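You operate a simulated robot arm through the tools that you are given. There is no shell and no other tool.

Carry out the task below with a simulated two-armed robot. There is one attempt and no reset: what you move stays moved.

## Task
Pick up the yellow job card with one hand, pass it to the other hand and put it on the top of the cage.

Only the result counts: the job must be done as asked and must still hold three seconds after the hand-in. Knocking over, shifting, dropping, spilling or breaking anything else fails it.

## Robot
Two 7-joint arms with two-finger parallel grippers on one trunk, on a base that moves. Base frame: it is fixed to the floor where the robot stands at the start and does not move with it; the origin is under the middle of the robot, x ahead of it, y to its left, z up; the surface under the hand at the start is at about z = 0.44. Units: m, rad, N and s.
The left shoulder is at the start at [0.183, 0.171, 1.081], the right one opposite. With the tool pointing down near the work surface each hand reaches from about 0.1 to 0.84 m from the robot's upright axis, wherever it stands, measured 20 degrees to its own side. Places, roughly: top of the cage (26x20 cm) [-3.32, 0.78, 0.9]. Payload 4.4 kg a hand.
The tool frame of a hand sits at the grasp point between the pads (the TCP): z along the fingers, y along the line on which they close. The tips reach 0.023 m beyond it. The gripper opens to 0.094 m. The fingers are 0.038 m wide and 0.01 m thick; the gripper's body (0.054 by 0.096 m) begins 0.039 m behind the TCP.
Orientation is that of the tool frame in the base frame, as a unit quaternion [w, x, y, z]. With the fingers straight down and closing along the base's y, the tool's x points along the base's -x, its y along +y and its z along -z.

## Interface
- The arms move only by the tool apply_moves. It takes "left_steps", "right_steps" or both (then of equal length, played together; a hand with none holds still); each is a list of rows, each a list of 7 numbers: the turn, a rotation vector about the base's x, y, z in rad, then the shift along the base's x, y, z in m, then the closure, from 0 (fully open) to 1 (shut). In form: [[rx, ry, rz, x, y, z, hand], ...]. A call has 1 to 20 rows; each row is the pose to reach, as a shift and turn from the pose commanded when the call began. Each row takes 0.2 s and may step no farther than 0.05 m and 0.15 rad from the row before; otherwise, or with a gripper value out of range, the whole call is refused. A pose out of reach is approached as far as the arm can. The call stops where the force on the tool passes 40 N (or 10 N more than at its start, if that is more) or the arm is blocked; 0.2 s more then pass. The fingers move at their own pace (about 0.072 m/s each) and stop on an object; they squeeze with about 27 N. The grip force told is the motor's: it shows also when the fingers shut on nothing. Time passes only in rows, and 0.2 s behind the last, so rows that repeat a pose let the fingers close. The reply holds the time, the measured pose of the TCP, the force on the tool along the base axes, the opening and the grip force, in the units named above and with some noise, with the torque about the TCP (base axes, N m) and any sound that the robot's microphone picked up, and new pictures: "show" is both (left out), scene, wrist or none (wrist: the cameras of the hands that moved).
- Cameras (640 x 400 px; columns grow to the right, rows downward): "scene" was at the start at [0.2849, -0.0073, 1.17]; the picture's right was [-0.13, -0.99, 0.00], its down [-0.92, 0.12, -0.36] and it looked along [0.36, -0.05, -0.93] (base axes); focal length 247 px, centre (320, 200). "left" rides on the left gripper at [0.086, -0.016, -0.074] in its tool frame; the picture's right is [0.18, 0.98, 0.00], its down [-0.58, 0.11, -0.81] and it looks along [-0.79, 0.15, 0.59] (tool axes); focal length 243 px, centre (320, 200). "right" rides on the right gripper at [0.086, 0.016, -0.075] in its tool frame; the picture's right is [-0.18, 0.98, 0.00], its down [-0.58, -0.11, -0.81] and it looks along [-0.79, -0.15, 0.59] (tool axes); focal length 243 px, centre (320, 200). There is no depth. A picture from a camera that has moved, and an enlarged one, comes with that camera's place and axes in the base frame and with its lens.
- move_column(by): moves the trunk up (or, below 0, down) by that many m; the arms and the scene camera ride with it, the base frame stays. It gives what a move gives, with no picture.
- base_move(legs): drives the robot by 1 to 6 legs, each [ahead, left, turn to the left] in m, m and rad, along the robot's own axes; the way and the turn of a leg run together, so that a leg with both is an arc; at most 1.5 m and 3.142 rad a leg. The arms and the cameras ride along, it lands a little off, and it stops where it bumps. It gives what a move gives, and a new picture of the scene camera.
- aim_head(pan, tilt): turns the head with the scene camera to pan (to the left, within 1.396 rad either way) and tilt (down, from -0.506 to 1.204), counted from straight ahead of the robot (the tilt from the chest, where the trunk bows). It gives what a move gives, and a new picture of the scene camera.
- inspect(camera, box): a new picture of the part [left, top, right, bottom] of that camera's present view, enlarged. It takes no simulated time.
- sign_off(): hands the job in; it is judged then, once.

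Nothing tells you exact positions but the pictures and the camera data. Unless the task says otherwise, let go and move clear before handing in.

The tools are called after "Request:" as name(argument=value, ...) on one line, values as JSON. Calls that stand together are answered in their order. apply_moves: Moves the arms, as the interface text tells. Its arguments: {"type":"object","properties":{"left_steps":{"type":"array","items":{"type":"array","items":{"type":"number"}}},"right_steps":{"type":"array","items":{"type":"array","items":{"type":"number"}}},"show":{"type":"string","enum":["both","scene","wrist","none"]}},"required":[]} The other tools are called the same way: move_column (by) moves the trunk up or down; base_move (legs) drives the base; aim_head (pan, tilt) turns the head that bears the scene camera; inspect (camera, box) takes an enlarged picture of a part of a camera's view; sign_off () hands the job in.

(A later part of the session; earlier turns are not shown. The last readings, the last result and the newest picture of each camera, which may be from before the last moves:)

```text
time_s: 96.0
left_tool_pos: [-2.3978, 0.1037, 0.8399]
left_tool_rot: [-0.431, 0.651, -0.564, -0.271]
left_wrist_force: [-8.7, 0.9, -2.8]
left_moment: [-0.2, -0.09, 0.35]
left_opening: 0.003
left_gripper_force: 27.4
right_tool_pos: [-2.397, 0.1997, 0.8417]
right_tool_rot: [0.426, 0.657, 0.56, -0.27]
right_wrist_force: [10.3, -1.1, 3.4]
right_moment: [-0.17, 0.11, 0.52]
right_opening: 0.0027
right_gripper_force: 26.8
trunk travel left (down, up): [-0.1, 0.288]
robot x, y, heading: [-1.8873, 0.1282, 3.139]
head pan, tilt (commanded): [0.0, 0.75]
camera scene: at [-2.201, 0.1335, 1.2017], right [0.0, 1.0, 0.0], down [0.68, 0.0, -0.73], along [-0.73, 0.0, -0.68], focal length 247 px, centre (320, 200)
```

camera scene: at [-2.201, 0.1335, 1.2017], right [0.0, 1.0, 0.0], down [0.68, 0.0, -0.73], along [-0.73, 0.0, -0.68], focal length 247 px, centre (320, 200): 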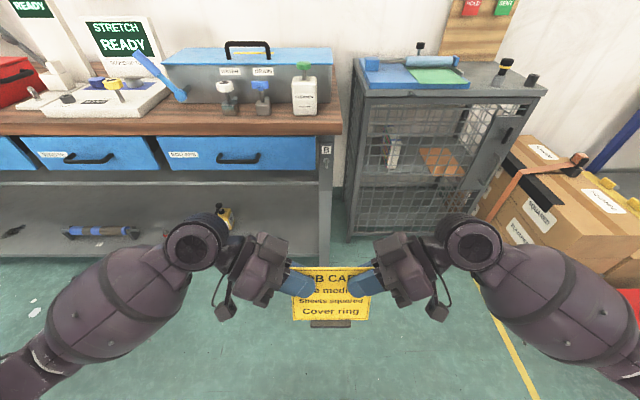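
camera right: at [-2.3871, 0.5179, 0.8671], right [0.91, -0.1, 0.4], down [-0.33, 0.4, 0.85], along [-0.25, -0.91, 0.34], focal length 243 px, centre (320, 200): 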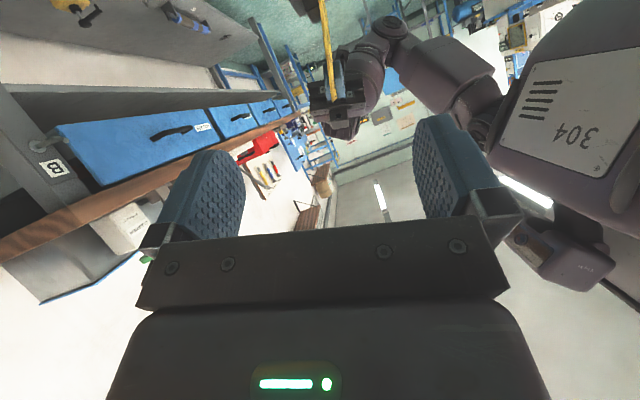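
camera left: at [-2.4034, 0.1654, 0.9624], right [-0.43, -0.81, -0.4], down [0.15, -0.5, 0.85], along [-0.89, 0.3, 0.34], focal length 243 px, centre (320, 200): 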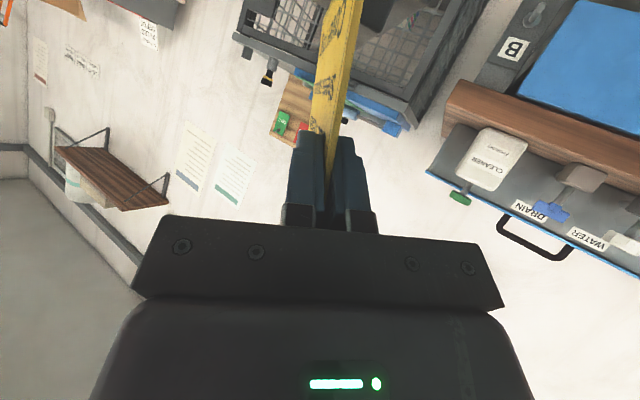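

Both hands hold the card with modest stress. Now the left hand opens and backs out along its own axis.

Request:
apply_moves(left_steps=[[0, 0, 0, 0, 0, 0, 0.6], [0, 0, 0, 0, 0, 0, 0.2], [0, 0, 0, 0, 0, 0, 0], [0, 0, 0, 0, 0, 0, 0], [0, 0, 0, 0, 0, 0, 0], [0, 0, 0, -0.004, -0.026, 0.0144, 0], [0, 0, 0, -0.008, -0.0519, 0.0289, 0], [0, 0, 0, -0.0119, -0.0779, 0.0433, 0], [0, 0, 0, -0.0159, -0.1038, 0.0577, 0]], show="scene")

Request:
inspect(camera="scene", box=[180, 180, 460, 355])

```text
time_s: 98.0
left_tool_pos: [-2.4109, -0.0017, 0.8979]
left_tool_rot: [-0.43, 0.652, -0.563, -0.271]
left_wrist_force: [0.6, -0.7, -0.1]
left_moment: [-0.01, 0.0, 0.03]
left_opening: 0.0942
left_gripper_force: 0.0
right_tool_pos: [-2.3975, 0.1999, 0.8411]
right_tool_rot: [0.426, 0.656, 0.56, -0.271]
right_wrist_force: [0.6, 0.3, 0.3]
right_moment: [0.05, 0.02, -0.01]
right_opening: 0.0028
right_gripper_force: 27.2
trunk travel left (down, up): [-0.1, 0.288]
robot x, y, heading: [-1.8907, 0.133, 3.14]
head pan, tilt (commanded): [0.0, 0.75]
camera scene: at [-2.2007, 0.1334, 1.2018], right [0.0, 1.0, 0.0], down [0.68, 0.0, -0.73], along [-0.73, 0.0, -0.68], focal length 247 px, centre (320, 200)
```

scene: 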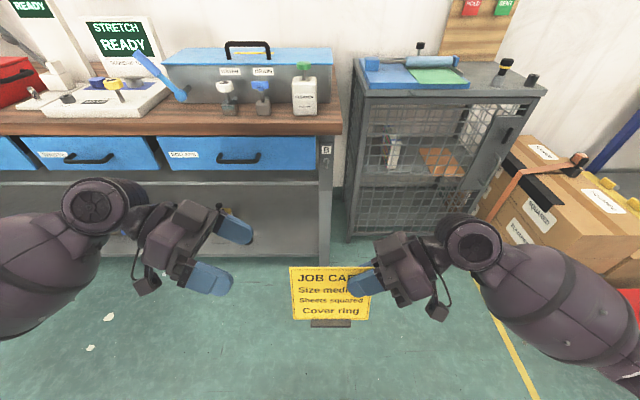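

```text
2.29 times, centred on (320, 268) of scene
camera zoom: at [-2.2007, 0.1334, 1.2018], right [0.0, 1.0, 0.0], down [0.68, 0.0, -0.73], along [-0.73, 0.0, -0.68], focal length 565 px, centre (320, 46)
```

zoom: 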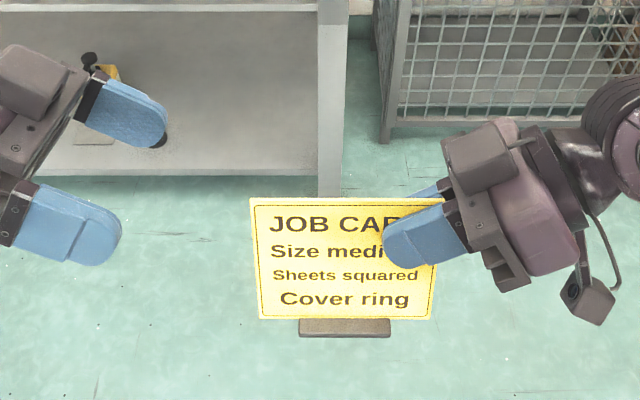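

The right hand now holds the card by its right edge, still level. I'll rise with the left hand, turn it to nearly vertical (10°), and move above the card's top edge.

Request:
apply_moves(left_steps=[[-0.1204, 0.0009, -0.0318, -0.0028, -0.005, 0.018, 0], [-0.2408, 0.0018, -0.0637, -0.0056, -0.005, 0.036, 0], [-0.3612, 0.0028, -0.0955, -0.0084, -0.005, 0.054, 0], [-0.4815, 0.0037, -0.1274, -0.0112, -0.005, 0.072, 0], [-0.6019, 0.0046, -0.1592, -0.014, 0, 0.09, 0], [-0.7223, 0.0056, -0.1911, -0.0168, 0.0, 0.095, 0], [-0.8427, 0.0065, -0.2229, -0.0195, 0.01, 0.0952, 0], [-0.8427, 0.0065, -0.2229, -0.0195, 0.045, 0.0952, 0], [-0.8427, 0.0065, -0.2229, -0.0195, 0.08, 0.0952, 0], [-0.8427, 0.0065, -0.2229, -0.0195, 0.1145, 0.0952, 0], [-0.8427, 0.0065, -0.2229, -0.0195, 0.1145, 0.0952, 0]], show="scene")

Request:
inspect(camera="left", box=[160, 0, 480, 240])

Request:
inspect(camera="scene", box=[200, 130, 480, 330])

```text
time_s: 100.4
left_tool_pos: [-2.4328, 0.1144, 0.994]
left_tool_rot: [-0.152, 0.705, -0.692, 0.028]
left_wrist_force: [-0.8, 0.2, 0.3]
left_moment: [-0.02, 0.0, 0.02]
left_opening: 0.0939
left_gripper_force: 0.0
right_tool_pos: [-2.3981, 0.2004, 0.8405]
right_tool_rot: [0.426, 0.656, 0.561, -0.271]
right_wrist_force: [0.8, -0.5, -0.1]
right_moment: [0.03, 0.04, 0.01]
right_opening: 0.0026
right_gripper_force: 26.5
trunk travel left (down, up): [-0.1, 0.288]
robot x, y, heading: [-1.8916, 0.1317, 3.144]
head pan, tilt (commanded): [0.0, 0.75]
camera scene: at [-2.2009, 0.1334, 1.2017], right [0.0, 1.0, 0.0], down [0.68, 0.0, -0.73], along [-0.73, 0.0, -0.68], focal length 247 px, centre (320, 200)
```

scene: 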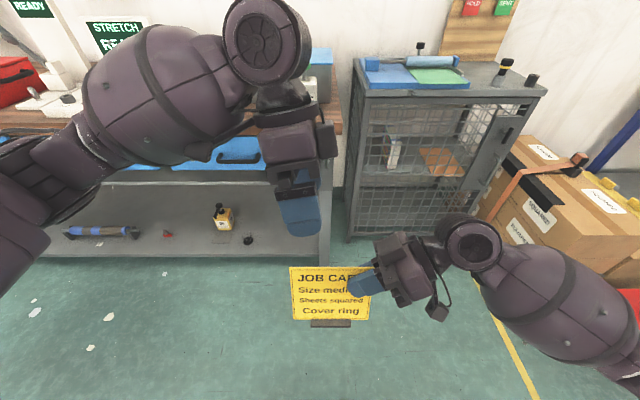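

```text
1.67 times, centred on (320, 120) of left
camera zoom: at [-2.4315, 0.0167, 1.0538], right [-0.94, -0.17, -0.28], down [-0.33, 0.43, 0.84], along [-0.02, 0.88, -0.47], focal length 404 px, centre (320, 333)
```

zoom: 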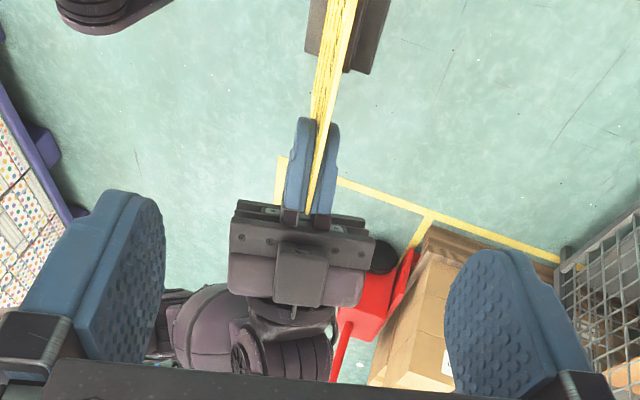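

```text
2.00 times, centred on (340, 230) of scene
camera zoom: at [-2.2009, 0.1334, 1.2017], right [0.0, 1.0, 0.0], down [0.68, 0.0, -0.73], along [-0.73, 0.0, -0.68], focal length 494 px, centre (280, 140)
```

zoom: 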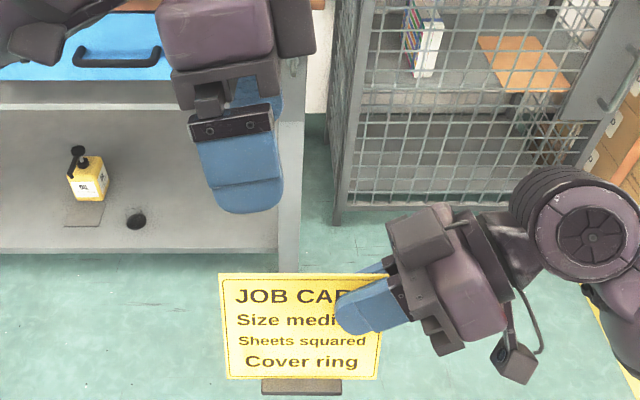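

The left hand is above the card, correctly oriented. I descend onto the approach line just above the card's top edge and check.

Request:
apply_moves(left_steps=[[0, 0, 0, 0.01, 0.003, -0.03, 0], [0, 0, 0, 0.014, 0.006, -0.06, 0], [0, 0, 0, 0.0177, 0.0091, -0.0879, 0], [0, 0, 0, 0.0177, 0.0091, -0.0879, 0]], show="scene")

Request:
inspect(camera="left", box=[160, 0, 480, 240])

Request:
inspect(camera="scene", box=[200, 150, 480, 350])

```text
time_s: 101.4
left_tool_pos: [-2.415, 0.124, 0.9058]
left_tool_rot: [-0.152, 0.703, -0.694, 0.03]
left_wrist_force: [-0.5, 0.4, 0.1]
left_moment: [0.04, 0.01, 0.03]
left_opening: 0.094
left_gripper_force: 0.1
right_tool_pos: [-2.3984, 0.1989, 0.8416]
right_tool_rot: [0.427, 0.656, 0.561, -0.271]
right_wrist_force: [-0.7, -0.3, -0.3]
right_moment: [0.02, 0.02, 0.01]
right_opening: 0.0027
right_gripper_force: 27.4
trunk travel left (down, up): [-0.1, 0.288]
robot x, y, heading: [-1.8875, 0.1337, 3.14]
head pan, tilt (commanded): [0.0, 0.75]
camera scene: at [-2.2007, 0.1335, 1.2018], right [0.0, 1.0, 0.0], down [0.68, 0.0, -0.73], along [-0.73, 0.0, -0.68], focal length 247 px, centre (320, 200)
```

scene: 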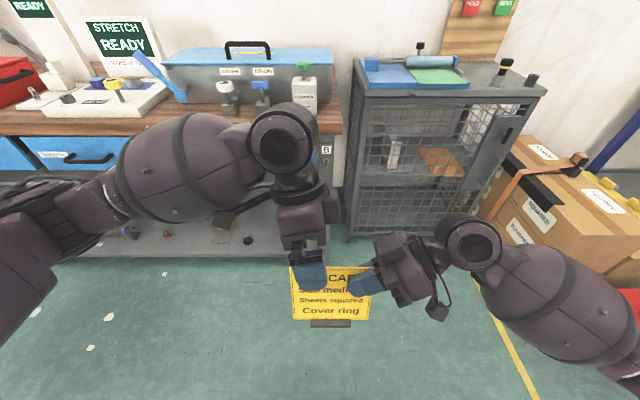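

```text
1.67 times, centred on (320, 120) of left
camera zoom: at [-2.4137, 0.0246, 0.9656], right [-0.94, -0.17, -0.28], down [-0.33, 0.43, 0.84], along [-0.02, 0.88, -0.47], focal length 404 px, centre (320, 333)
```

zoom: 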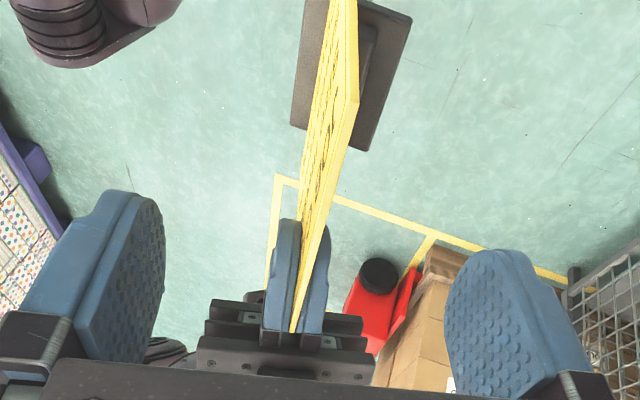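

```text
2.00 times, centred on (340, 250) of scene
camera zoom: at [-2.2007, 0.1335, 1.2018], right [0.0, 1.0, 0.0], down [0.68, 0.0, -0.73], along [-0.73, 0.0, -0.68], focal length 494 px, centre (280, 100)
```

zoom: 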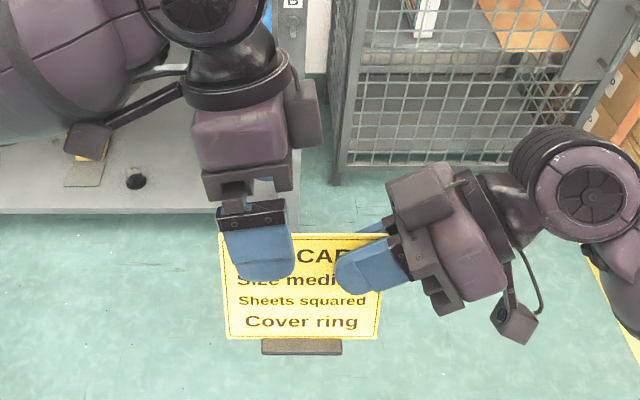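

Excellent alignment (under 1 mm). I go down the last 6 cm and close the left hand while the right still holds.

Request:
apply_moves(left_steps=[[0, 0, 0, 0.0051, 0.0036, -0.019, 0], [0, 0, 0, 0.0101, 0.0071, -0.038, 0], [0, 0, 0, 0.0152, 0.0107, -0.057, 0], [0, 0, 0, 0.0152, 0.0107, -0.057, 0], [0, 0, 0, 0.0152, 0.0107, -0.057, 0.3], [0, 0, 0, 0.0152, 0.0107, -0.057, 0.6], [0, 0, 0, 0.0152, 0.0107, -0.057, 0.8], [0, 0, 0, 0.0152, 0.0107, -0.057, 1], [0, 0, 0, 0.0152, 0.0107, -0.057, 1], [0, 0, 0, 0.0152, 0.0107, -0.057, 1], [0, 0, 0, 0.0152, 0.0107, -0.057, 1], [0, 0, 0, 0.0152, 0.0107, -0.057, 1]], show="scene")

Request:
inspect(camera="left", box=[160, 0, 480, 240])

Request:
inspect(camera="scene", box=[200, 150, 480, 350])

```text
time_s: 104.0
left_tool_pos: [-2.3976, 0.133, 0.8484]
left_tool_rot: [-0.152, 0.705, -0.692, 0.029]
left_wrist_force: [-20.1, -0.6, -7.8]
left_moment: [-0.34, -0.16, 0.74]
left_opening: 0.0028
left_gripper_force: 27.2
right_tool_pos: [-2.3974, 0.1995, 0.8413]
right_tool_rot: [0.427, 0.656, 0.561, -0.27]
right_wrist_force: [20.5, 0.8, 7.4]
right_moment: [-0.17, 0.33, 0.56]
right_opening: 0.0027
right_gripper_force: 27.0
trunk travel left (down, up): [-0.1, 0.288]
robot x, y, heading: [-1.8922, 0.1331, 3.138]
head pan, tilt (commanded): [0.0, 0.75]
camera scene: at [-2.201, 0.1335, 1.2017], right [0.0, 1.0, 0.0], down [0.68, 0.0, -0.73], along [-0.73, 0.0, -0.68], focal length 247 px, centre (320, 200)
```

scene: 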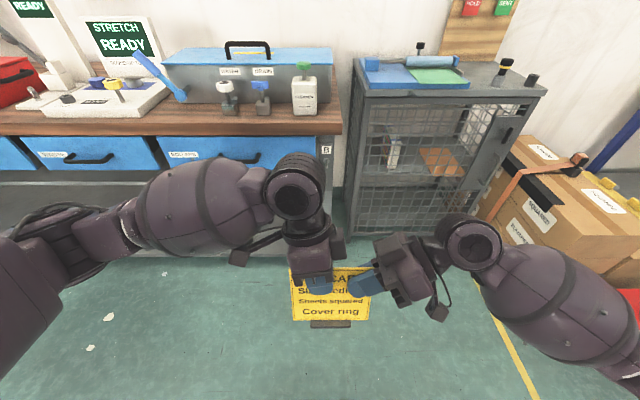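

```text
1.67 times, centred on (320, 120) of left
camera zoom: at [-2.3974, 0.0346, 0.9081], right [-0.94, -0.18, -0.28], down [-0.33, 0.43, 0.84], along [-0.03, 0.88, -0.47], focal length 404 px, centre (320, 333)
```

zoom: 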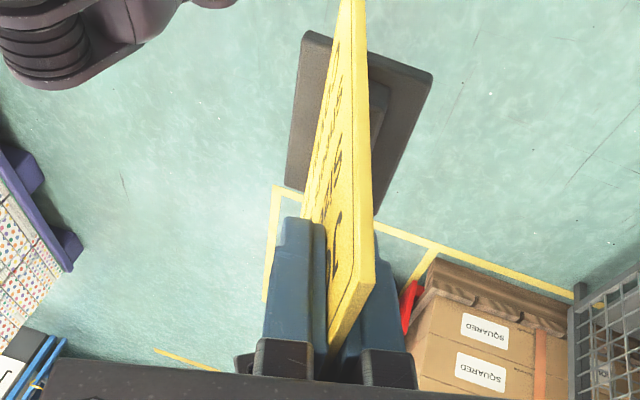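

```text
2.00 times, centred on (340, 250) of scene
camera zoom: at [-2.201, 0.1335, 1.2017], right [0.0, 1.0, 0.0], down [0.68, 0.0, -0.73], along [-0.73, 0.0, -0.68], focal length 494 px, centre (280, 100)
```

zoom: 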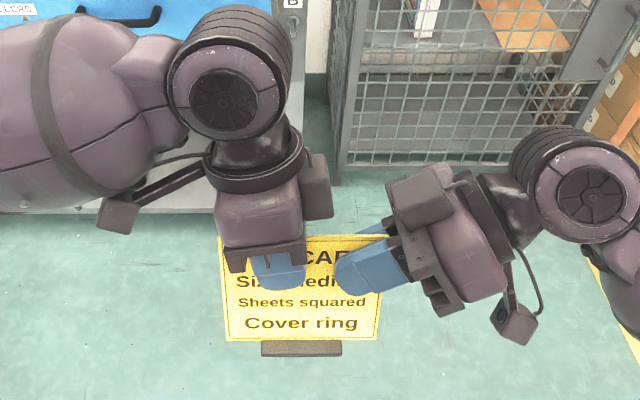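

Both hold, with about 20 N cross-stress: the left hand sits a bit too far toward me. I relieve that by moving the left hand ~2 mm along the card normal before releasing the right.

Request:
apply_moves(left_steps=[[0, 0, 0, -0.001, 0, -0.0003, 1], [0, 0, 0, -0.002, 0, -0.0005, 1], [0, 0, 0, -0.002, 0, -0.0005, 1]], show="none")

```text
time_s: 104.8
left_tool_pos: [-2.4008, 0.1335, 0.8476]
left_tool_rot: [-0.152, 0.704, -0.694, 0.03]
left_wrist_force: [-10.4, -10.7, -6.1]
left_moment: [0.36, -0.03, 0.49]
left_opening: 0.003
left_gripper_force: 27.1
right_tool_pos: [-2.3978, 0.1989, 0.8418]
right_tool_rot: [0.426, 0.657, 0.56, -0.272]
right_wrist_force: [9.6, 8.7, 4.4]
right_moment: [-0.75, 0.06, 0.18]
right_opening: 0.0025
right_gripper_force: 27.4
trunk travel left (down, up): [-0.1, 0.288]
robot x, y, heading: [-1.8903, 0.1342, 3.14]
head pan, tilt (commanded): [0.0, 0.75]
```

Stress is down to ~10 N. Now the right hand opens and withdraws along its axis.

Request:
apply_moves(right_steps=[[0, 0, 0, 0, 0, 0, 0.6], [0, 0, 0, 0, 0, 0, 0.2], [0, 0, 0, 0, 0, 0, 0], [0, 0, 0, 0, 0, 0, 0], [0, 0, 0, 0, 0, 0, 0], [0, 0, 0, -0.0037, 0.0259, 0.0146, 0], [0, 0, 0, -0.0073, 0.0518, 0.0293, 0], [0, 0, 0, -0.011, 0.0776, 0.0439, 0], [0, 0, 0, -0.0146, 0.1035, 0.0585, 0], [0, 0, 0, -0.0146, 0.14, 0.0585, 0], [0, 0, 0, -0.0146, 0.18, 0.0585, 0], [0, 0, 0, -0.0146, 0.21, 0.0585, 0]], show="scene")

Request:
inspect(camera="scene", box=[200, 150, 480, 350])

Request:
inspect(camera="left", box=[160, 0, 480, 240])

```text
time_s: 107.4
left_tool_pos: [-2.4003, 0.1346, 0.8476]
left_tool_rot: [-0.153, 0.704, -0.693, 0.028]
left_wrist_force: [0.1, -0.2, 0.4]
left_moment: [0.0, -0.03, 0.01]
left_opening: 0.0027
left_gripper_force: 26.5
right_tool_pos: [-2.4135, 0.4075, 0.8985]
right_tool_rot: [0.427, 0.656, 0.561, -0.271]
right_wrist_force: [0.2, 0.3, 0.8]
right_moment: [0.02, 0.0, 0.04]
right_opening: 0.0938
right_gripper_force: 0.0
trunk travel left (down, up): [-0.1, 0.288]
robot x, y, heading: [-1.8848, 0.1348, 3.139]
head pan, tilt (commanded): [0.0, 0.75]
camera scene: at [-2.2009, 0.1337, 1.2017], right [0.0, 1.0, 0.0], down [0.68, 0.0, -0.73], along [-0.73, 0.0, -0.68], focal length 247 px, centre (320, 200)
```

scene: 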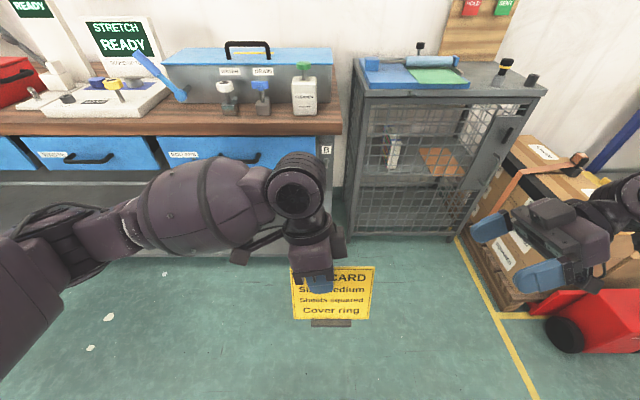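

```text
2.00 times, centred on (340, 250) of scene
camera zoom: at [-2.2009, 0.1337, 1.2017], right [0.0, 1.0, 0.0], down [0.68, 0.0, -0.73], along [-0.73, 0.0, -0.68], focal length 494 px, centre (280, 100)
```

zoom: 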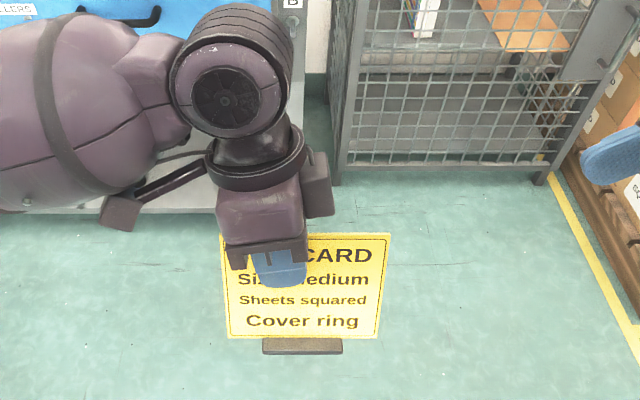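

```text
1.67 times, centred on (320, 120) of left
camera zoom: at [-2.3997, 0.0355, 0.9079], right [-0.94, -0.17, -0.28], down [-0.33, 0.43, 0.84], along [-0.02, 0.88, -0.47], focal length 404 px, centre (320, 333)
```

zoom: 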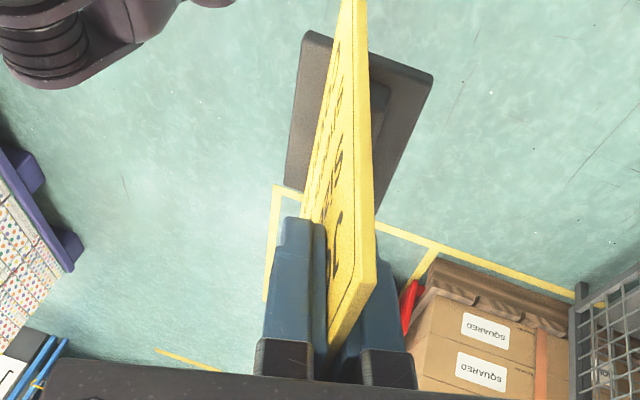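

The left hand now holds the card from above, level and centred. I return the right arm to its stowed, tool-down posture.

Request:
apply_moves(right_steps=[[0.0746, -0.0476, -0.0977, 0.0056, 0, -0.0076, 0], [0.1492, -0.0952, -0.1954, 0.0112, 0, -0.0152, 0], [0.2238, -0.1428, -0.2931, 0.0168, 0, -0.0227, 0], [0.2984, -0.1903, -0.3908, 0.0225, 0, -0.0303, 0], [0.373, -0.2379, -0.4885, 0.0281, 0, -0.0379, 0], [0.4476, -0.2855, -0.5862, 0.0337, 0, -0.0455, 0], [0.5222, -0.3331, -0.6838, 0.0393, 0, -0.053, 0], [0.5967, -0.3807, -0.7815, 0.0449, 0, -0.0606, 0], [0.6713, -0.4283, -0.8792, 0.0505, 0, -0.0682, 0], [0.7459, -0.4758, -0.9769, 0.0562, 0, -0.0758, 0], [0.8205, -0.5234, -1.0746, 0.0618, 0, -0.0833, 0], [0.8951, -0.571, -1.1723, 0.0674, 0, -0.0909, 0], [0.9697, -0.6186, -1.27, 0.073, 0, -0.0985, 0], [0.9697, -0.6186, -1.27, 0.073, 0, -0.0985, 0]], show="scene")

```text
time_s: 110.4
left_tool_pos: [-2.4004, 0.1337, 0.8469]
left_tool_rot: [-0.152, 0.704, -0.693, 0.029]
left_wrist_force: [0.0, -0.6, -0.6]
left_moment: [-0.01, 0.0, 0.08]
left_opening: 0.0026
left_gripper_force: 27.0
right_tool_pos: [-2.3424, 0.4072, 0.8003]
right_tool_rot: [0.0, 1.0, -0.001, 0.002]
right_wrist_force: [-0.7, 0.3, -0.3]
right_moment: [-0.01, 0.0, -0.03]
right_opening: 0.094
right_gripper_force: 0.1
trunk travel left (down, up): [-0.1, 0.288]
robot x, y, heading: [-1.8899, 0.1357, 3.141]
head pan, tilt (commanded): [0.0, 0.75]
camera scene: at [-2.201, 0.1335, 1.2017], right [0.0, 1.0, 0.0], down [0.68, 0.0, -0.73], along [-0.73, 0.0, -0.68], focal length 247 px, centre (320, 200)
```

scene: 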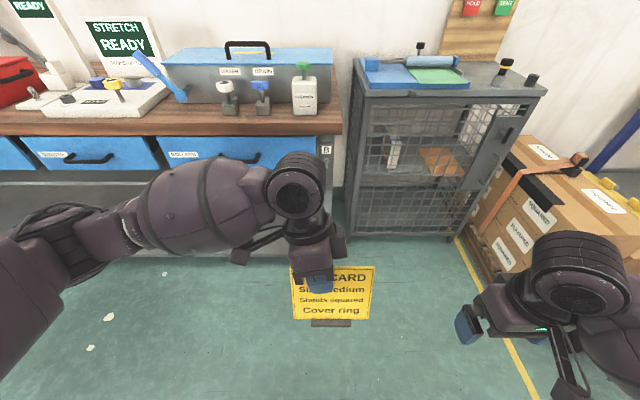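

Card firmly held from above. Next I raise the trunk a little and rehearse the placing reach in this free space, checking how far the left arm gets.

Request:
move_column(by=0.07)

Request:
apply_moves(left_steps=[[0, 0, 0, 0, 0.005, 0.045, 1], [0, 0, 0, -0.01, 0.01, 0.09, 1], [0, 0, 0, -0.03, 0.015, 0.13, 1], [0, 0, 0, -0.06, 0.02, 0.165, 1], [0, 0, 0, -0.095, 0.03, 0.19, 1], [0, 0, 0, -0.135, 0.035, 0.205, 1], [0, 0, 0, -0.175, 0.045, 0.213, 1], [0, 0, 0, -0.214, 0.05, 0.213, 1], [0, 0, 0, -0.214, 0.05, 0.213, 1]], show="scene")

```text
time_s: 111.5
left_tool_pos: [-2.4027, 0.1334, 0.9165]
left_tool_rot: [-0.153, 0.704, -0.693, 0.03]
left_wrist_force: [-0.1, 0.2, -0.5]
left_moment: [-0.03, -0.04, 0.01]
left_opening: 0.0026
left_gripper_force: 26.6
right_tool_pos: [-2.3414, 0.4071, 0.8695]
right_tool_rot: [0.0, 1.0, 0.0, 0.005]
right_wrist_force: [1.1, -0.4, -0.3]
right_moment: [0.01, -0.01, -0.02]
right_opening: 0.0942
right_gripper_force: 0.1
trunk travel left (down, up): [-0.17, 0.218]
robot x, y, heading: [-1.8898, 0.1317, 3.139]
head pan, tilt (commanded): [0.0, 0.75]
```

```text
time_s: 113.5
left_tool_pos: [-2.6146, 0.186, 1.1305]
left_tool_rot: [-0.152, 0.704, -0.694, 0.029]
left_wrist_force: [0.1, -0.1, -1.2]
left_moment: [-0.01, 0.03, -0.01]
left_opening: 0.0026
left_gripper_force: 27.1
right_tool_pos: [-2.3405, 0.4072, 0.8717]
right_tool_rot: [-0.001, 1.0, -0.002, 0.002]
right_wrist_force: [-0.1, -0.3, -0.8]
right_moment: [0.01, 0.0, 0.0]
right_opening: 0.0941
right_gripper_force: 0.0
trunk travel left (down, up): [-0.17, 0.218]
robot x, y, heading: [-1.8912, 0.1361, 3.14]
head pan, tilt (commanded): [0.0, 0.75]
camera scene: at [-2.1292, 0.1332, 1.2863], right [0.0, 1.0, 0.0], down [0.68, 0.0, -0.73], along [-0.73, 0.0, -0.68], focal length 247 px, centre (320, 200)
```

scene: 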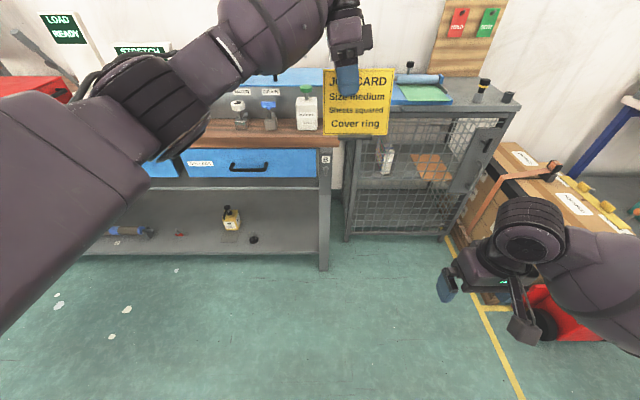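

The high pose is reached exactly. Now I test lowering to placing height (z≈1.0) at the same reach.

Request:
apply_moves(left_steps=[[0, 0, 0, 0, 0, -0.04, 1], [0, 0, 0, 0, 0, -0.08, 1], [0, 0, 0, 0, 0, -0.12, 1], [0, 0, 0, 0, 0, -0.14, 1], [0, 0, 0, 0, 0, -0.14, 1]], show="scene")

```text
time_s: 114.7
left_tool_pos: [-2.6138, 0.1837, 0.993]
left_tool_rot: [-0.152, 0.703, -0.694, 0.029]
left_wrist_force: [-0.3, -0.3, -1.0]
left_moment: [-0.02, 0.01, 0.03]
left_opening: 0.0027
left_gripper_force: 27.2
right_tool_pos: [-2.3416, 0.4077, 0.8712]
right_tool_rot: [0.0, 1.0, -0.001, 0.002]
right_wrist_force: [0.2, 0.2, -0.7]
right_moment: [-0.02, -0.01, 0.0]
right_opening: 0.0941
right_gripper_force: 0.0
trunk travel left (down, up): [-0.17, 0.218]
robot x, y, heading: [-1.8922, 0.1305, 3.138]
head pan, tilt (commanded): [0.0, 0.75]
camera scene: at [-2.1292, 0.1335, 1.2864], right [0.0, 1.0, 0.0], down [0.68, 0.0, -0.73], along [-0.73, 0.0, -0.68], focal length 247 px, centre (320, 200)
```

scene: 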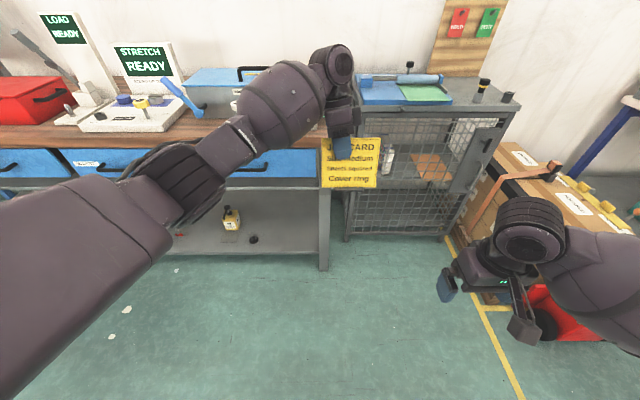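

Works. I also test 10 cm more to the right and a little farther ahead, to know my margin.

Request:
apply_moves(left_steps=[[0, 0, 0, -0.01, 0.035, 0, 1], [0, 0, 0, -0.02, 0.07, 0, 1], [0, 0, 0, -0.03, 0.105, 0, 1], [0, 0, 0, -0.03, 0.105, 0, 1]], show="scene")

```text
time_s: 115.7
left_tool_pos: [-2.6329, 0.2791, 0.9888]
left_tool_rot: [-0.153, 0.705, -0.692, 0.031]
left_wrist_force: [0.0, -0.7, -1.5]
left_moment: [-0.01, 0.02, -0.02]
left_opening: 0.0026
left_gripper_force: 26.8
left hand out of reach, approached as far as the arm can: row 3, 4
right_tool_pos: [-2.3415, 0.4082, 0.87]
right_tool_rot: [-0.001, 1.0, -0.001, 0.003]
right_wrist_force: [-0.3, 0.0, -0.5]
right_moment: [0.01, -0.01, 0.01]
right_opening: 0.0942
right_gripper_force: 0.1
trunk travel left (down, up): [-0.17, 0.218]
robot x, y, heading: [-1.8876, 0.1335, 3.139]
head pan, tilt (commanded): [0.0, 0.75]
camera scene: at [-2.1297, 0.1332, 1.2861], right [0.0, 1.0, 0.0], down [0.68, 0.0, -0.73], along [-0.73, 0.0, -0.68], focal length 247 px, centre (320, 200)
```

scene: 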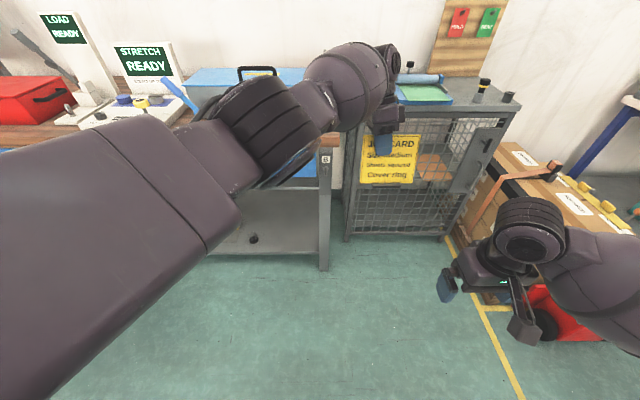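

The margin is clear: about 0.72 ahead and 5 cm right of centre is comfortable. I pull the card back in at a high carry pose, and raise the right hand so it clears the cage front.

Request:
apply_moves(left_steps=[[0, 0, 0, 0.01, -0.02, 0.035, 1], [0, 0, 0, 0.03, -0.045, 0.07, 1], [0, 0, 0, 0.06, -0.07, 0.1, 1], [0, 0, 0, 0.095, -0.09, 0.125, 1], [0, 0, 0, 0.13, -0.11, 0.14, 1], [0, 0, 0, 0.165, -0.12, 0.14, 1], [0, 0, 0, 0.19, -0.13, 0.14, 1], [0, 0, 0, 0.19, -0.13, 0.14, 1]], right_steps=[[0, 0, 0, 0, 0, 0.03, 0], [0, 0, 0, 0, 0, 0.06, 0], [0, 0, 0, 0, 0, 0.09, 0], [0, 0, 0, 0, 0, 0.12, 0], [0, 0, 0, 0, 0, 0.15, 0], [0, 0, 0, 0, 0, 0.175, 0], [0, 0, 0, 0, 0, 0.2, 0], [0, 0, 0, 0, 0, 0.2, 0]], show="scene")

Request:
aim_head(pan=-0.6, tilt=0.75)

```text
time_s: 117.5
left_tool_pos: [-2.4451, 0.1524, 1.1293]
left_tool_rot: [-0.151, 0.704, -0.693, 0.029]
left_wrist_force: [0.2, -0.1, -1.0]
left_moment: [-0.01, -0.01, -0.01]
left_opening: 0.0025
left_gripper_force: 27.1
right_tool_pos: [-2.3415, 0.4078, 1.0708]
right_tool_rot: [0.0, 1.0, -0.002, 0.003]
right_wrist_force: [0.0, -0.5, 0.4]
right_moment: [0.01, -0.01, -0.01]
right_opening: 0.0941
right_gripper_force: 0.1
trunk travel left (down, up): [-0.17, 0.218]
robot x, y, heading: [-1.8886, 0.1283, 3.141]
head pan, tilt (commanded): [0.0, 0.75]
camera scene: at [-2.1298, 0.1338, 1.286], right [0.0, 1.0, 0.0], down [0.68, 0.0, -0.73], along [-0.73, 0.0, -0.68], focal length 247 px, centre (320, 200)
```

scene: 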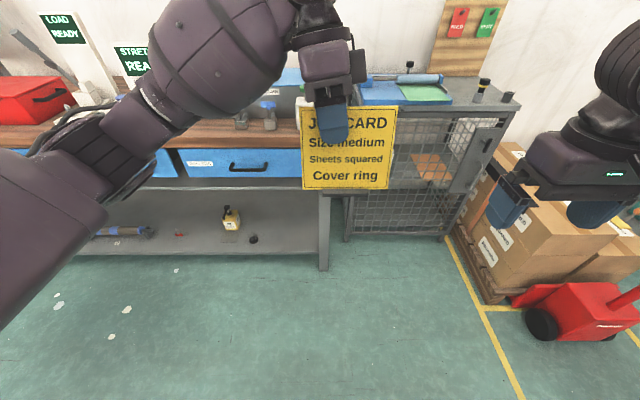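

```text
time_s: 118.5
left_tool_pos: [-2.4431, 0.1507, 1.131]
left_tool_rot: [-0.152, 0.704, -0.693, 0.03]
left_wrist_force: [0.3, 0.5, -0.8]
left_moment: [-0.03, 0.0, -0.02]
left_opening: 0.0028
left_gripper_force: 27.7
right_tool_pos: [-2.3412, 0.4079, 1.0693]
right_tool_rot: [0.0, 1.0, -0.001, 0.003]
right_wrist_force: [0.3, 0.3, -0.4]
right_moment: [0.01, 0.03, 0.0]
right_opening: 0.0941
right_gripper_force: 0.1
trunk travel left (down, up): [-0.17, 0.218]
robot x, y, heading: [-1.8904, 0.135, 3.141]
head pan, tilt (commanded): [-0.6, 0.75]
camera scene: at [-2.1148, 0.1802, 1.2863], right [0.57, 0.82, 0.0], down [0.56, -0.39, -0.73], along [-0.6, 0.41, -0.68], focal length 247 px, centre (320, 200)
```

scene: 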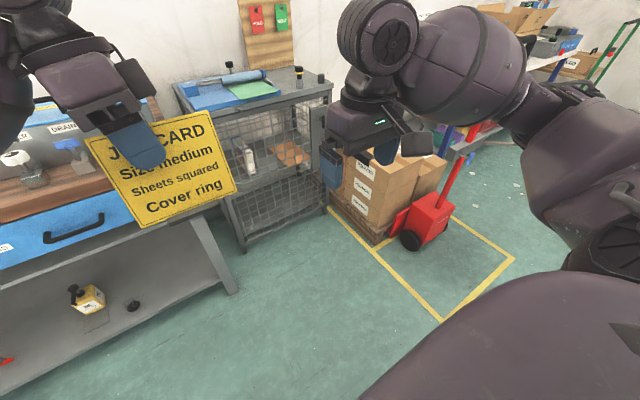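

Right arm is up and clear. Now I drive diagonally to a staging point in front of the cage and turn slightly right.

Request:
base_move(legs=[[0.36, -0.36, 0], [0, 0, -0.2]])

Request:
aim_head(pan=0.0, tilt=0.7)

```text
time_s: 122.9
left_tool_pos: [-2.7833, 0.6234, 1.131]
left_tool_rot: [0.149, -0.629, 0.762, -0.045]
left_wrist_force: [-0.2, -0.7, 0.5]
left_moment: [-0.05, 0.0, -0.03]
left_opening: 0.0025
left_gripper_force: 26.8
right_tool_pos: [-2.6311, 0.8542, 1.0703]
right_tool_rot: [0.0, 0.995, -0.103, 0.001]
right_wrist_force: [0.8, 0.1, 0.6]
right_moment: [-0.01, 0.02, 0.02]
right_opening: 0.094
right_gripper_force: 0.2
trunk travel left (down, up): [-0.17, 0.218]
robot x, y, heading: [-2.2441, 0.4925, 2.936]
head pan, tilt (commanded): [-0.6, 0.75]
camera scene: at [-2.4555, 0.5851, 1.2863], right [0.72, 0.69, 0.0], down [0.47, -0.49, -0.73], along [-0.51, 0.53, -0.68], focal length 247 px, centre (320, 200)
```

scene: 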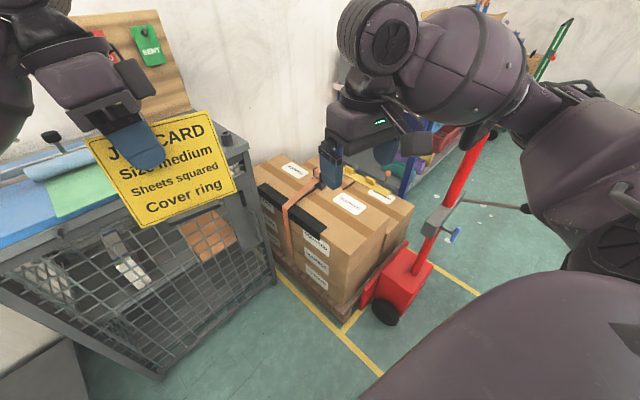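

```text
time_s: 123.9
left_tool_pos: [-2.7832, 0.6238, 1.1313]
left_tool_rot: [0.149, -0.629, 0.761, -0.045]
left_wrist_force: [0.5, 0.5, -0.7]
left_moment: [-0.03, -0.01, 0.03]
left_opening: 0.0024
left_gripper_force: 26.8
right_tool_pos: [-2.6303, 0.8548, 1.0708]
right_tool_rot: [0.001, 0.995, -0.102, 0.002]
right_wrist_force: [-0.1, -1.5, -0.3]
right_moment: [0.0, 0.0, 0.01]
right_opening: 0.0941
right_gripper_force: 0.1
trunk travel left (down, up): [-0.17, 0.218]
robot x, y, heading: [-2.2459, 0.4947, 2.933]
head pan, tilt (commanded): [0.0, 0.7]
camera scene: at [-2.4815, 0.5421, 1.2905], right [0.21, 0.98, 0.0], down [0.63, -0.13, -0.76], along [-0.75, 0.16, -0.64], focal length 247 px, centre (320, 200)
```

scene: 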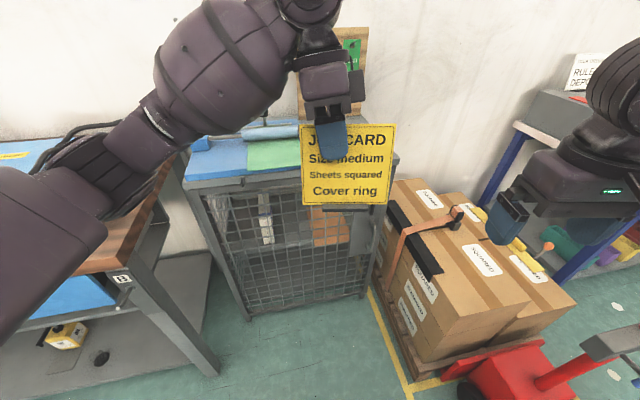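

The cage is straight ahead now; the box pallet is to its right (y≥1.0), leaving room. I lift the card another 3 cm for clearance and drive ahead 0.36 m.

Request:
apply_moves(left_steps=[[0, 0, 0, 0, 0, 0.03, 1], [0, 0, 0, 0, 0, 0.03, 1]], show="none")

Request:
base_move(legs=[[0.2, 0.01, 0]])

```text
time_s: 124.5
left_tool_pos: [-2.7852, 0.6233, 1.1596]
left_tool_rot: [0.149, -0.629, 0.761, -0.044]
left_wrist_force: [-0.3, -0.2, -1.1]
left_moment: [-0.03, 0.01, -0.01]
left_opening: 0.0027
left_gripper_force: 26.4
right_tool_pos: [-2.6312, 0.8532, 1.07]
right_tool_rot: [0.0, 0.995, -0.103, 0.003]
right_wrist_force: [-0.4, -0.6, 0.2]
right_moment: [-0.03, 0.0, 0.01]
right_opening: 0.094
right_gripper_force: 0.1
trunk travel left (down, up): [-0.17, 0.218]
robot x, y, heading: [-2.2441, 0.4915, 2.94]
head pan, tilt (commanded): [0.0, 0.7]
```

```text
time_s: 125.6
left_tool_pos: [-2.841, 0.6313, 1.1624]
left_tool_rot: [0.148, -0.626, 0.764, -0.043]
left_wrist_force: [-0.8, 0.5, -0.6]
left_moment: [-0.03, 0.0, -0.01]
left_opening: 0.0027
left_gripper_force: 26.5
right_tool_pos: [-2.6819, 0.864, 1.0667]
right_tool_rot: [-0.004, 0.994, -0.111, 0.013]
right_wrist_force: [-0.4, -0.6, 0.1]
right_moment: [-0.05, -0.02, 0.0]
right_opening: 0.094
right_gripper_force: 0.1
trunk travel left (down, up): [-0.17, 0.218]
robot x, y, heading: [-2.306, 0.5007, 2.925]
head pan, tilt (commanded): [0.0, 0.7]
stopped in leg 1: the robot was blocked; the commanded pose is now the measured one
camera scene: at [-2.5377, 0.5473, 1.292], right [0.22, 0.98, 0.0], down [0.63, -0.14, -0.77], along [-0.75, 0.17, -0.64], focal length 247 px, centre (320, 200)
```

scene: 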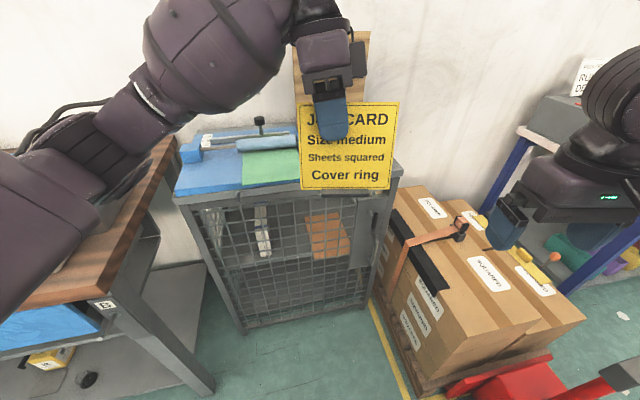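

The drive stopped after about 6 cm: something blocked the robot. I'll look around the base and arms before moving on.

Request:
aim_head(pan=-0.9, tilt=0.8)

Request:
aim_head(pan=-1.39, tilt=0.6)

Request:
aim_head(pan=0.8, tilt=0.7)

```text
time_s: 126.8
left_tool_pos: [-2.8391, 0.6313, 1.162]
left_tool_rot: [0.147, -0.627, 0.764, -0.043]
left_wrist_force: [0.7, -0.3, -0.1]
left_moment: [-0.02, 0.04, 0.03]
left_opening: 0.0028
left_gripper_force: 27.1
right_tool_pos: [-2.6818, 0.8633, 1.0673]
right_tool_rot: [-0.002, 0.994, -0.11, 0.01]
right_wrist_force: [-0.4, -0.1, 0.7]
right_moment: [0.0, -0.04, 0.01]
right_opening: 0.0939
right_gripper_force: 0.0
trunk travel left (down, up): [-0.17, 0.218]
robot x, y, heading: [-2.306, 0.5024, 2.93]
head pan, tilt (commanded): [-0.901, 0.799]
camera scene: at [-2.4889, 0.6018, 1.2838], right [0.9, 0.44, 0.0], down [0.31, -0.64, -0.7], along [-0.31, 0.63, -0.71], focal length 247 px, centre (320, 200)
```

scene: 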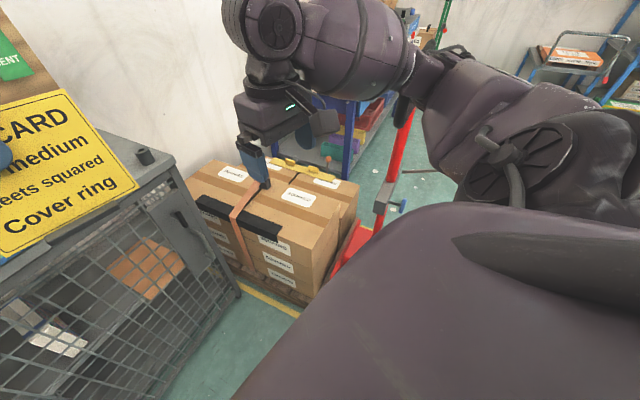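

```text
time_s: 127.7
left_tool_pos: [-2.8391, 0.6308, 1.1624]
left_tool_rot: [0.147, -0.627, 0.764, -0.043]
left_wrist_force: [-0.1, -0.2, -1.0]
left_moment: [-0.02, -0.03, -0.01]
left_opening: 0.0027
left_gripper_force: 27.0
right_tool_pos: [-2.6817, 0.8631, 1.0675]
right_tool_rot: [-0.003, 0.994, -0.11, 0.01]
right_wrist_force: [0.7, -0.3, 0.2]
right_moment: [0.0, 0.0, 0.01]
right_opening: 0.0941
right_gripper_force: 0.1
trunk travel left (down, up): [-0.17, 0.218]
robot x, y, heading: [-2.3071, 0.5005, 2.928]
head pan, tilt (commanded): [-1.389, 0.6]
camera scene: at [-2.4502, 0.6177, 1.3006], right [1.0, -0.03, -0.01], down [-0.02, -0.56, -0.83], along [0.02, 0.83, -0.56], focal length 247 px, centre (320, 200)
```

scene: 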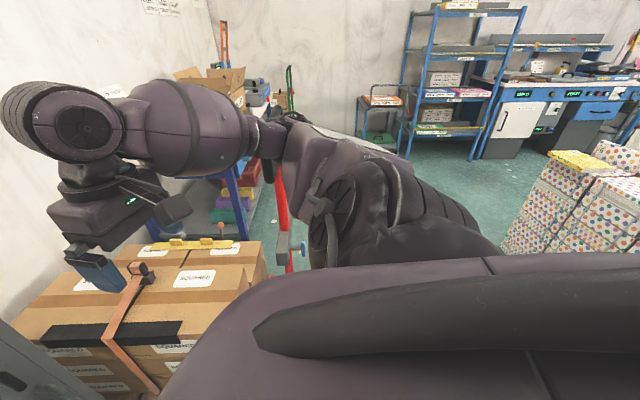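

```text
time_s: 129.8
left_tool_pos: [-2.8393, 0.6303, 1.1616]
left_tool_rot: [0.147, -0.627, 0.764, -0.043]
left_wrist_force: [0.6, 0.2, -0.4]
left_moment: [-0.03, 0.03, -0.01]
left_opening: 0.0025
left_gripper_force: 26.8
right_tool_pos: [-2.6809, 0.8633, 1.0672]
right_tool_rot: [-0.002, 0.994, -0.111, 0.011]
right_wrist_force: [0.2, 0.3, 0.6]
right_moment: [-0.03, 0.01, 0.0]
right_opening: 0.0941
right_gripper_force: 0.0
trunk travel left (down, up): [-0.17, 0.218]
robot x, y, heading: [-2.3009, 0.5015, 2.927]
head pan, tilt (commanded): [0.799, 0.7]
camera scene: at [-2.5239, 0.4828, 1.2918], right [-0.55, 0.83, 0.01], down [0.53, 0.36, -0.77], along [-0.64, -0.42, -0.64], focal length 247 px, centre (320, 200)
```

scene: 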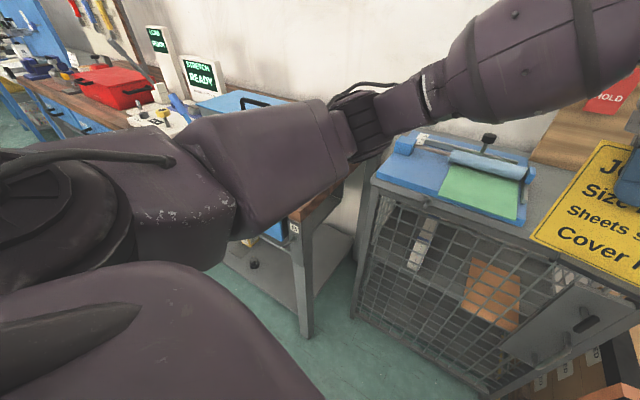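

I can't yet see a contact: arms look clear of the jack handle and bench. I'll look straight down in front of the base.

Request:
aim_head(pan=-0.35, tilt=1.2)

Request:
aim_head(pan=0.45, tilt=1.2)

```text
time_s: 131.1
left_tool_pos: [-2.8395, 0.6309, 1.1627]
left_tool_rot: [0.147, -0.626, 0.764, -0.043]
left_wrist_force: [0.1, -0.1, -1.3]
left_moment: [0.03, 0.02, 0.01]
left_opening: 0.0027
left_gripper_force: 27.5
right_tool_pos: [-2.6815, 0.8635, 1.0666]
right_tool_rot: [-0.001, 0.994, -0.111, 0.011]
right_wrist_force: [-0.3, -0.2, 0.2]
right_moment: [-0.01, -0.02, -0.01]
right_opening: 0.0941
right_gripper_force: 0.1
trunk travel left (down, up): [-0.17, 0.218]
robot x, y, heading: [-2.3056, 0.5018, 2.923]
head pan, tilt (commanded): [-0.351, 1.201]
camera scene: at [-2.5004, 0.5598, 1.256], right [0.54, 0.84, 0.0], down [0.78, -0.5, -0.37], along [-0.31, 0.2, -0.93], focal length 247 px, centre (320, 200)
```

scene: 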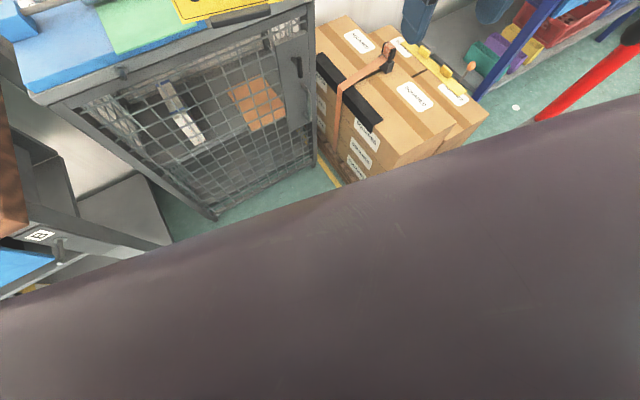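

```text
time_s: 132.2
left_tool_pos: [-2.8391, 0.6314, 1.1626]
left_tool_rot: [0.148, -0.626, 0.764, -0.042]
left_wrist_force: [0.0, 0.3, -0.3]
left_moment: [-0.03, -0.01, -0.01]
left_opening: 0.0028
left_gripper_force: 27.4
right_tool_pos: [-2.6813, 0.8644, 1.0667]
right_tool_rot: [-0.003, 0.994, -0.111, 0.011]
right_wrist_force: [0.5, 0.1, -0.2]
right_moment: [-0.02, 0.05, -0.01]
right_opening: 0.0941
right_gripper_force: 0.1
trunk travel left (down, up): [-0.17, 0.218]
robot x, y, heading: [-2.308, 0.4996, 2.93]
head pan, tilt (commanded): [0.45, 1.201]
camera scene: at [-2.5076, 0.5169, 1.2558], right [-0.23, 0.97, 0.01], down [0.9, 0.22, -0.37], along [-0.36, -0.08, -0.93], focal length 247 px, centre (320, 200)
```

scene: 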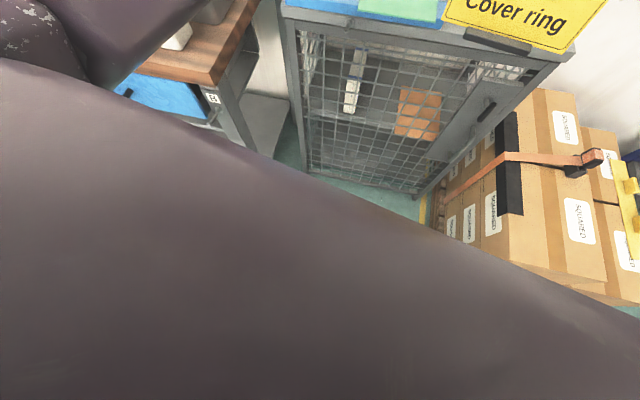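

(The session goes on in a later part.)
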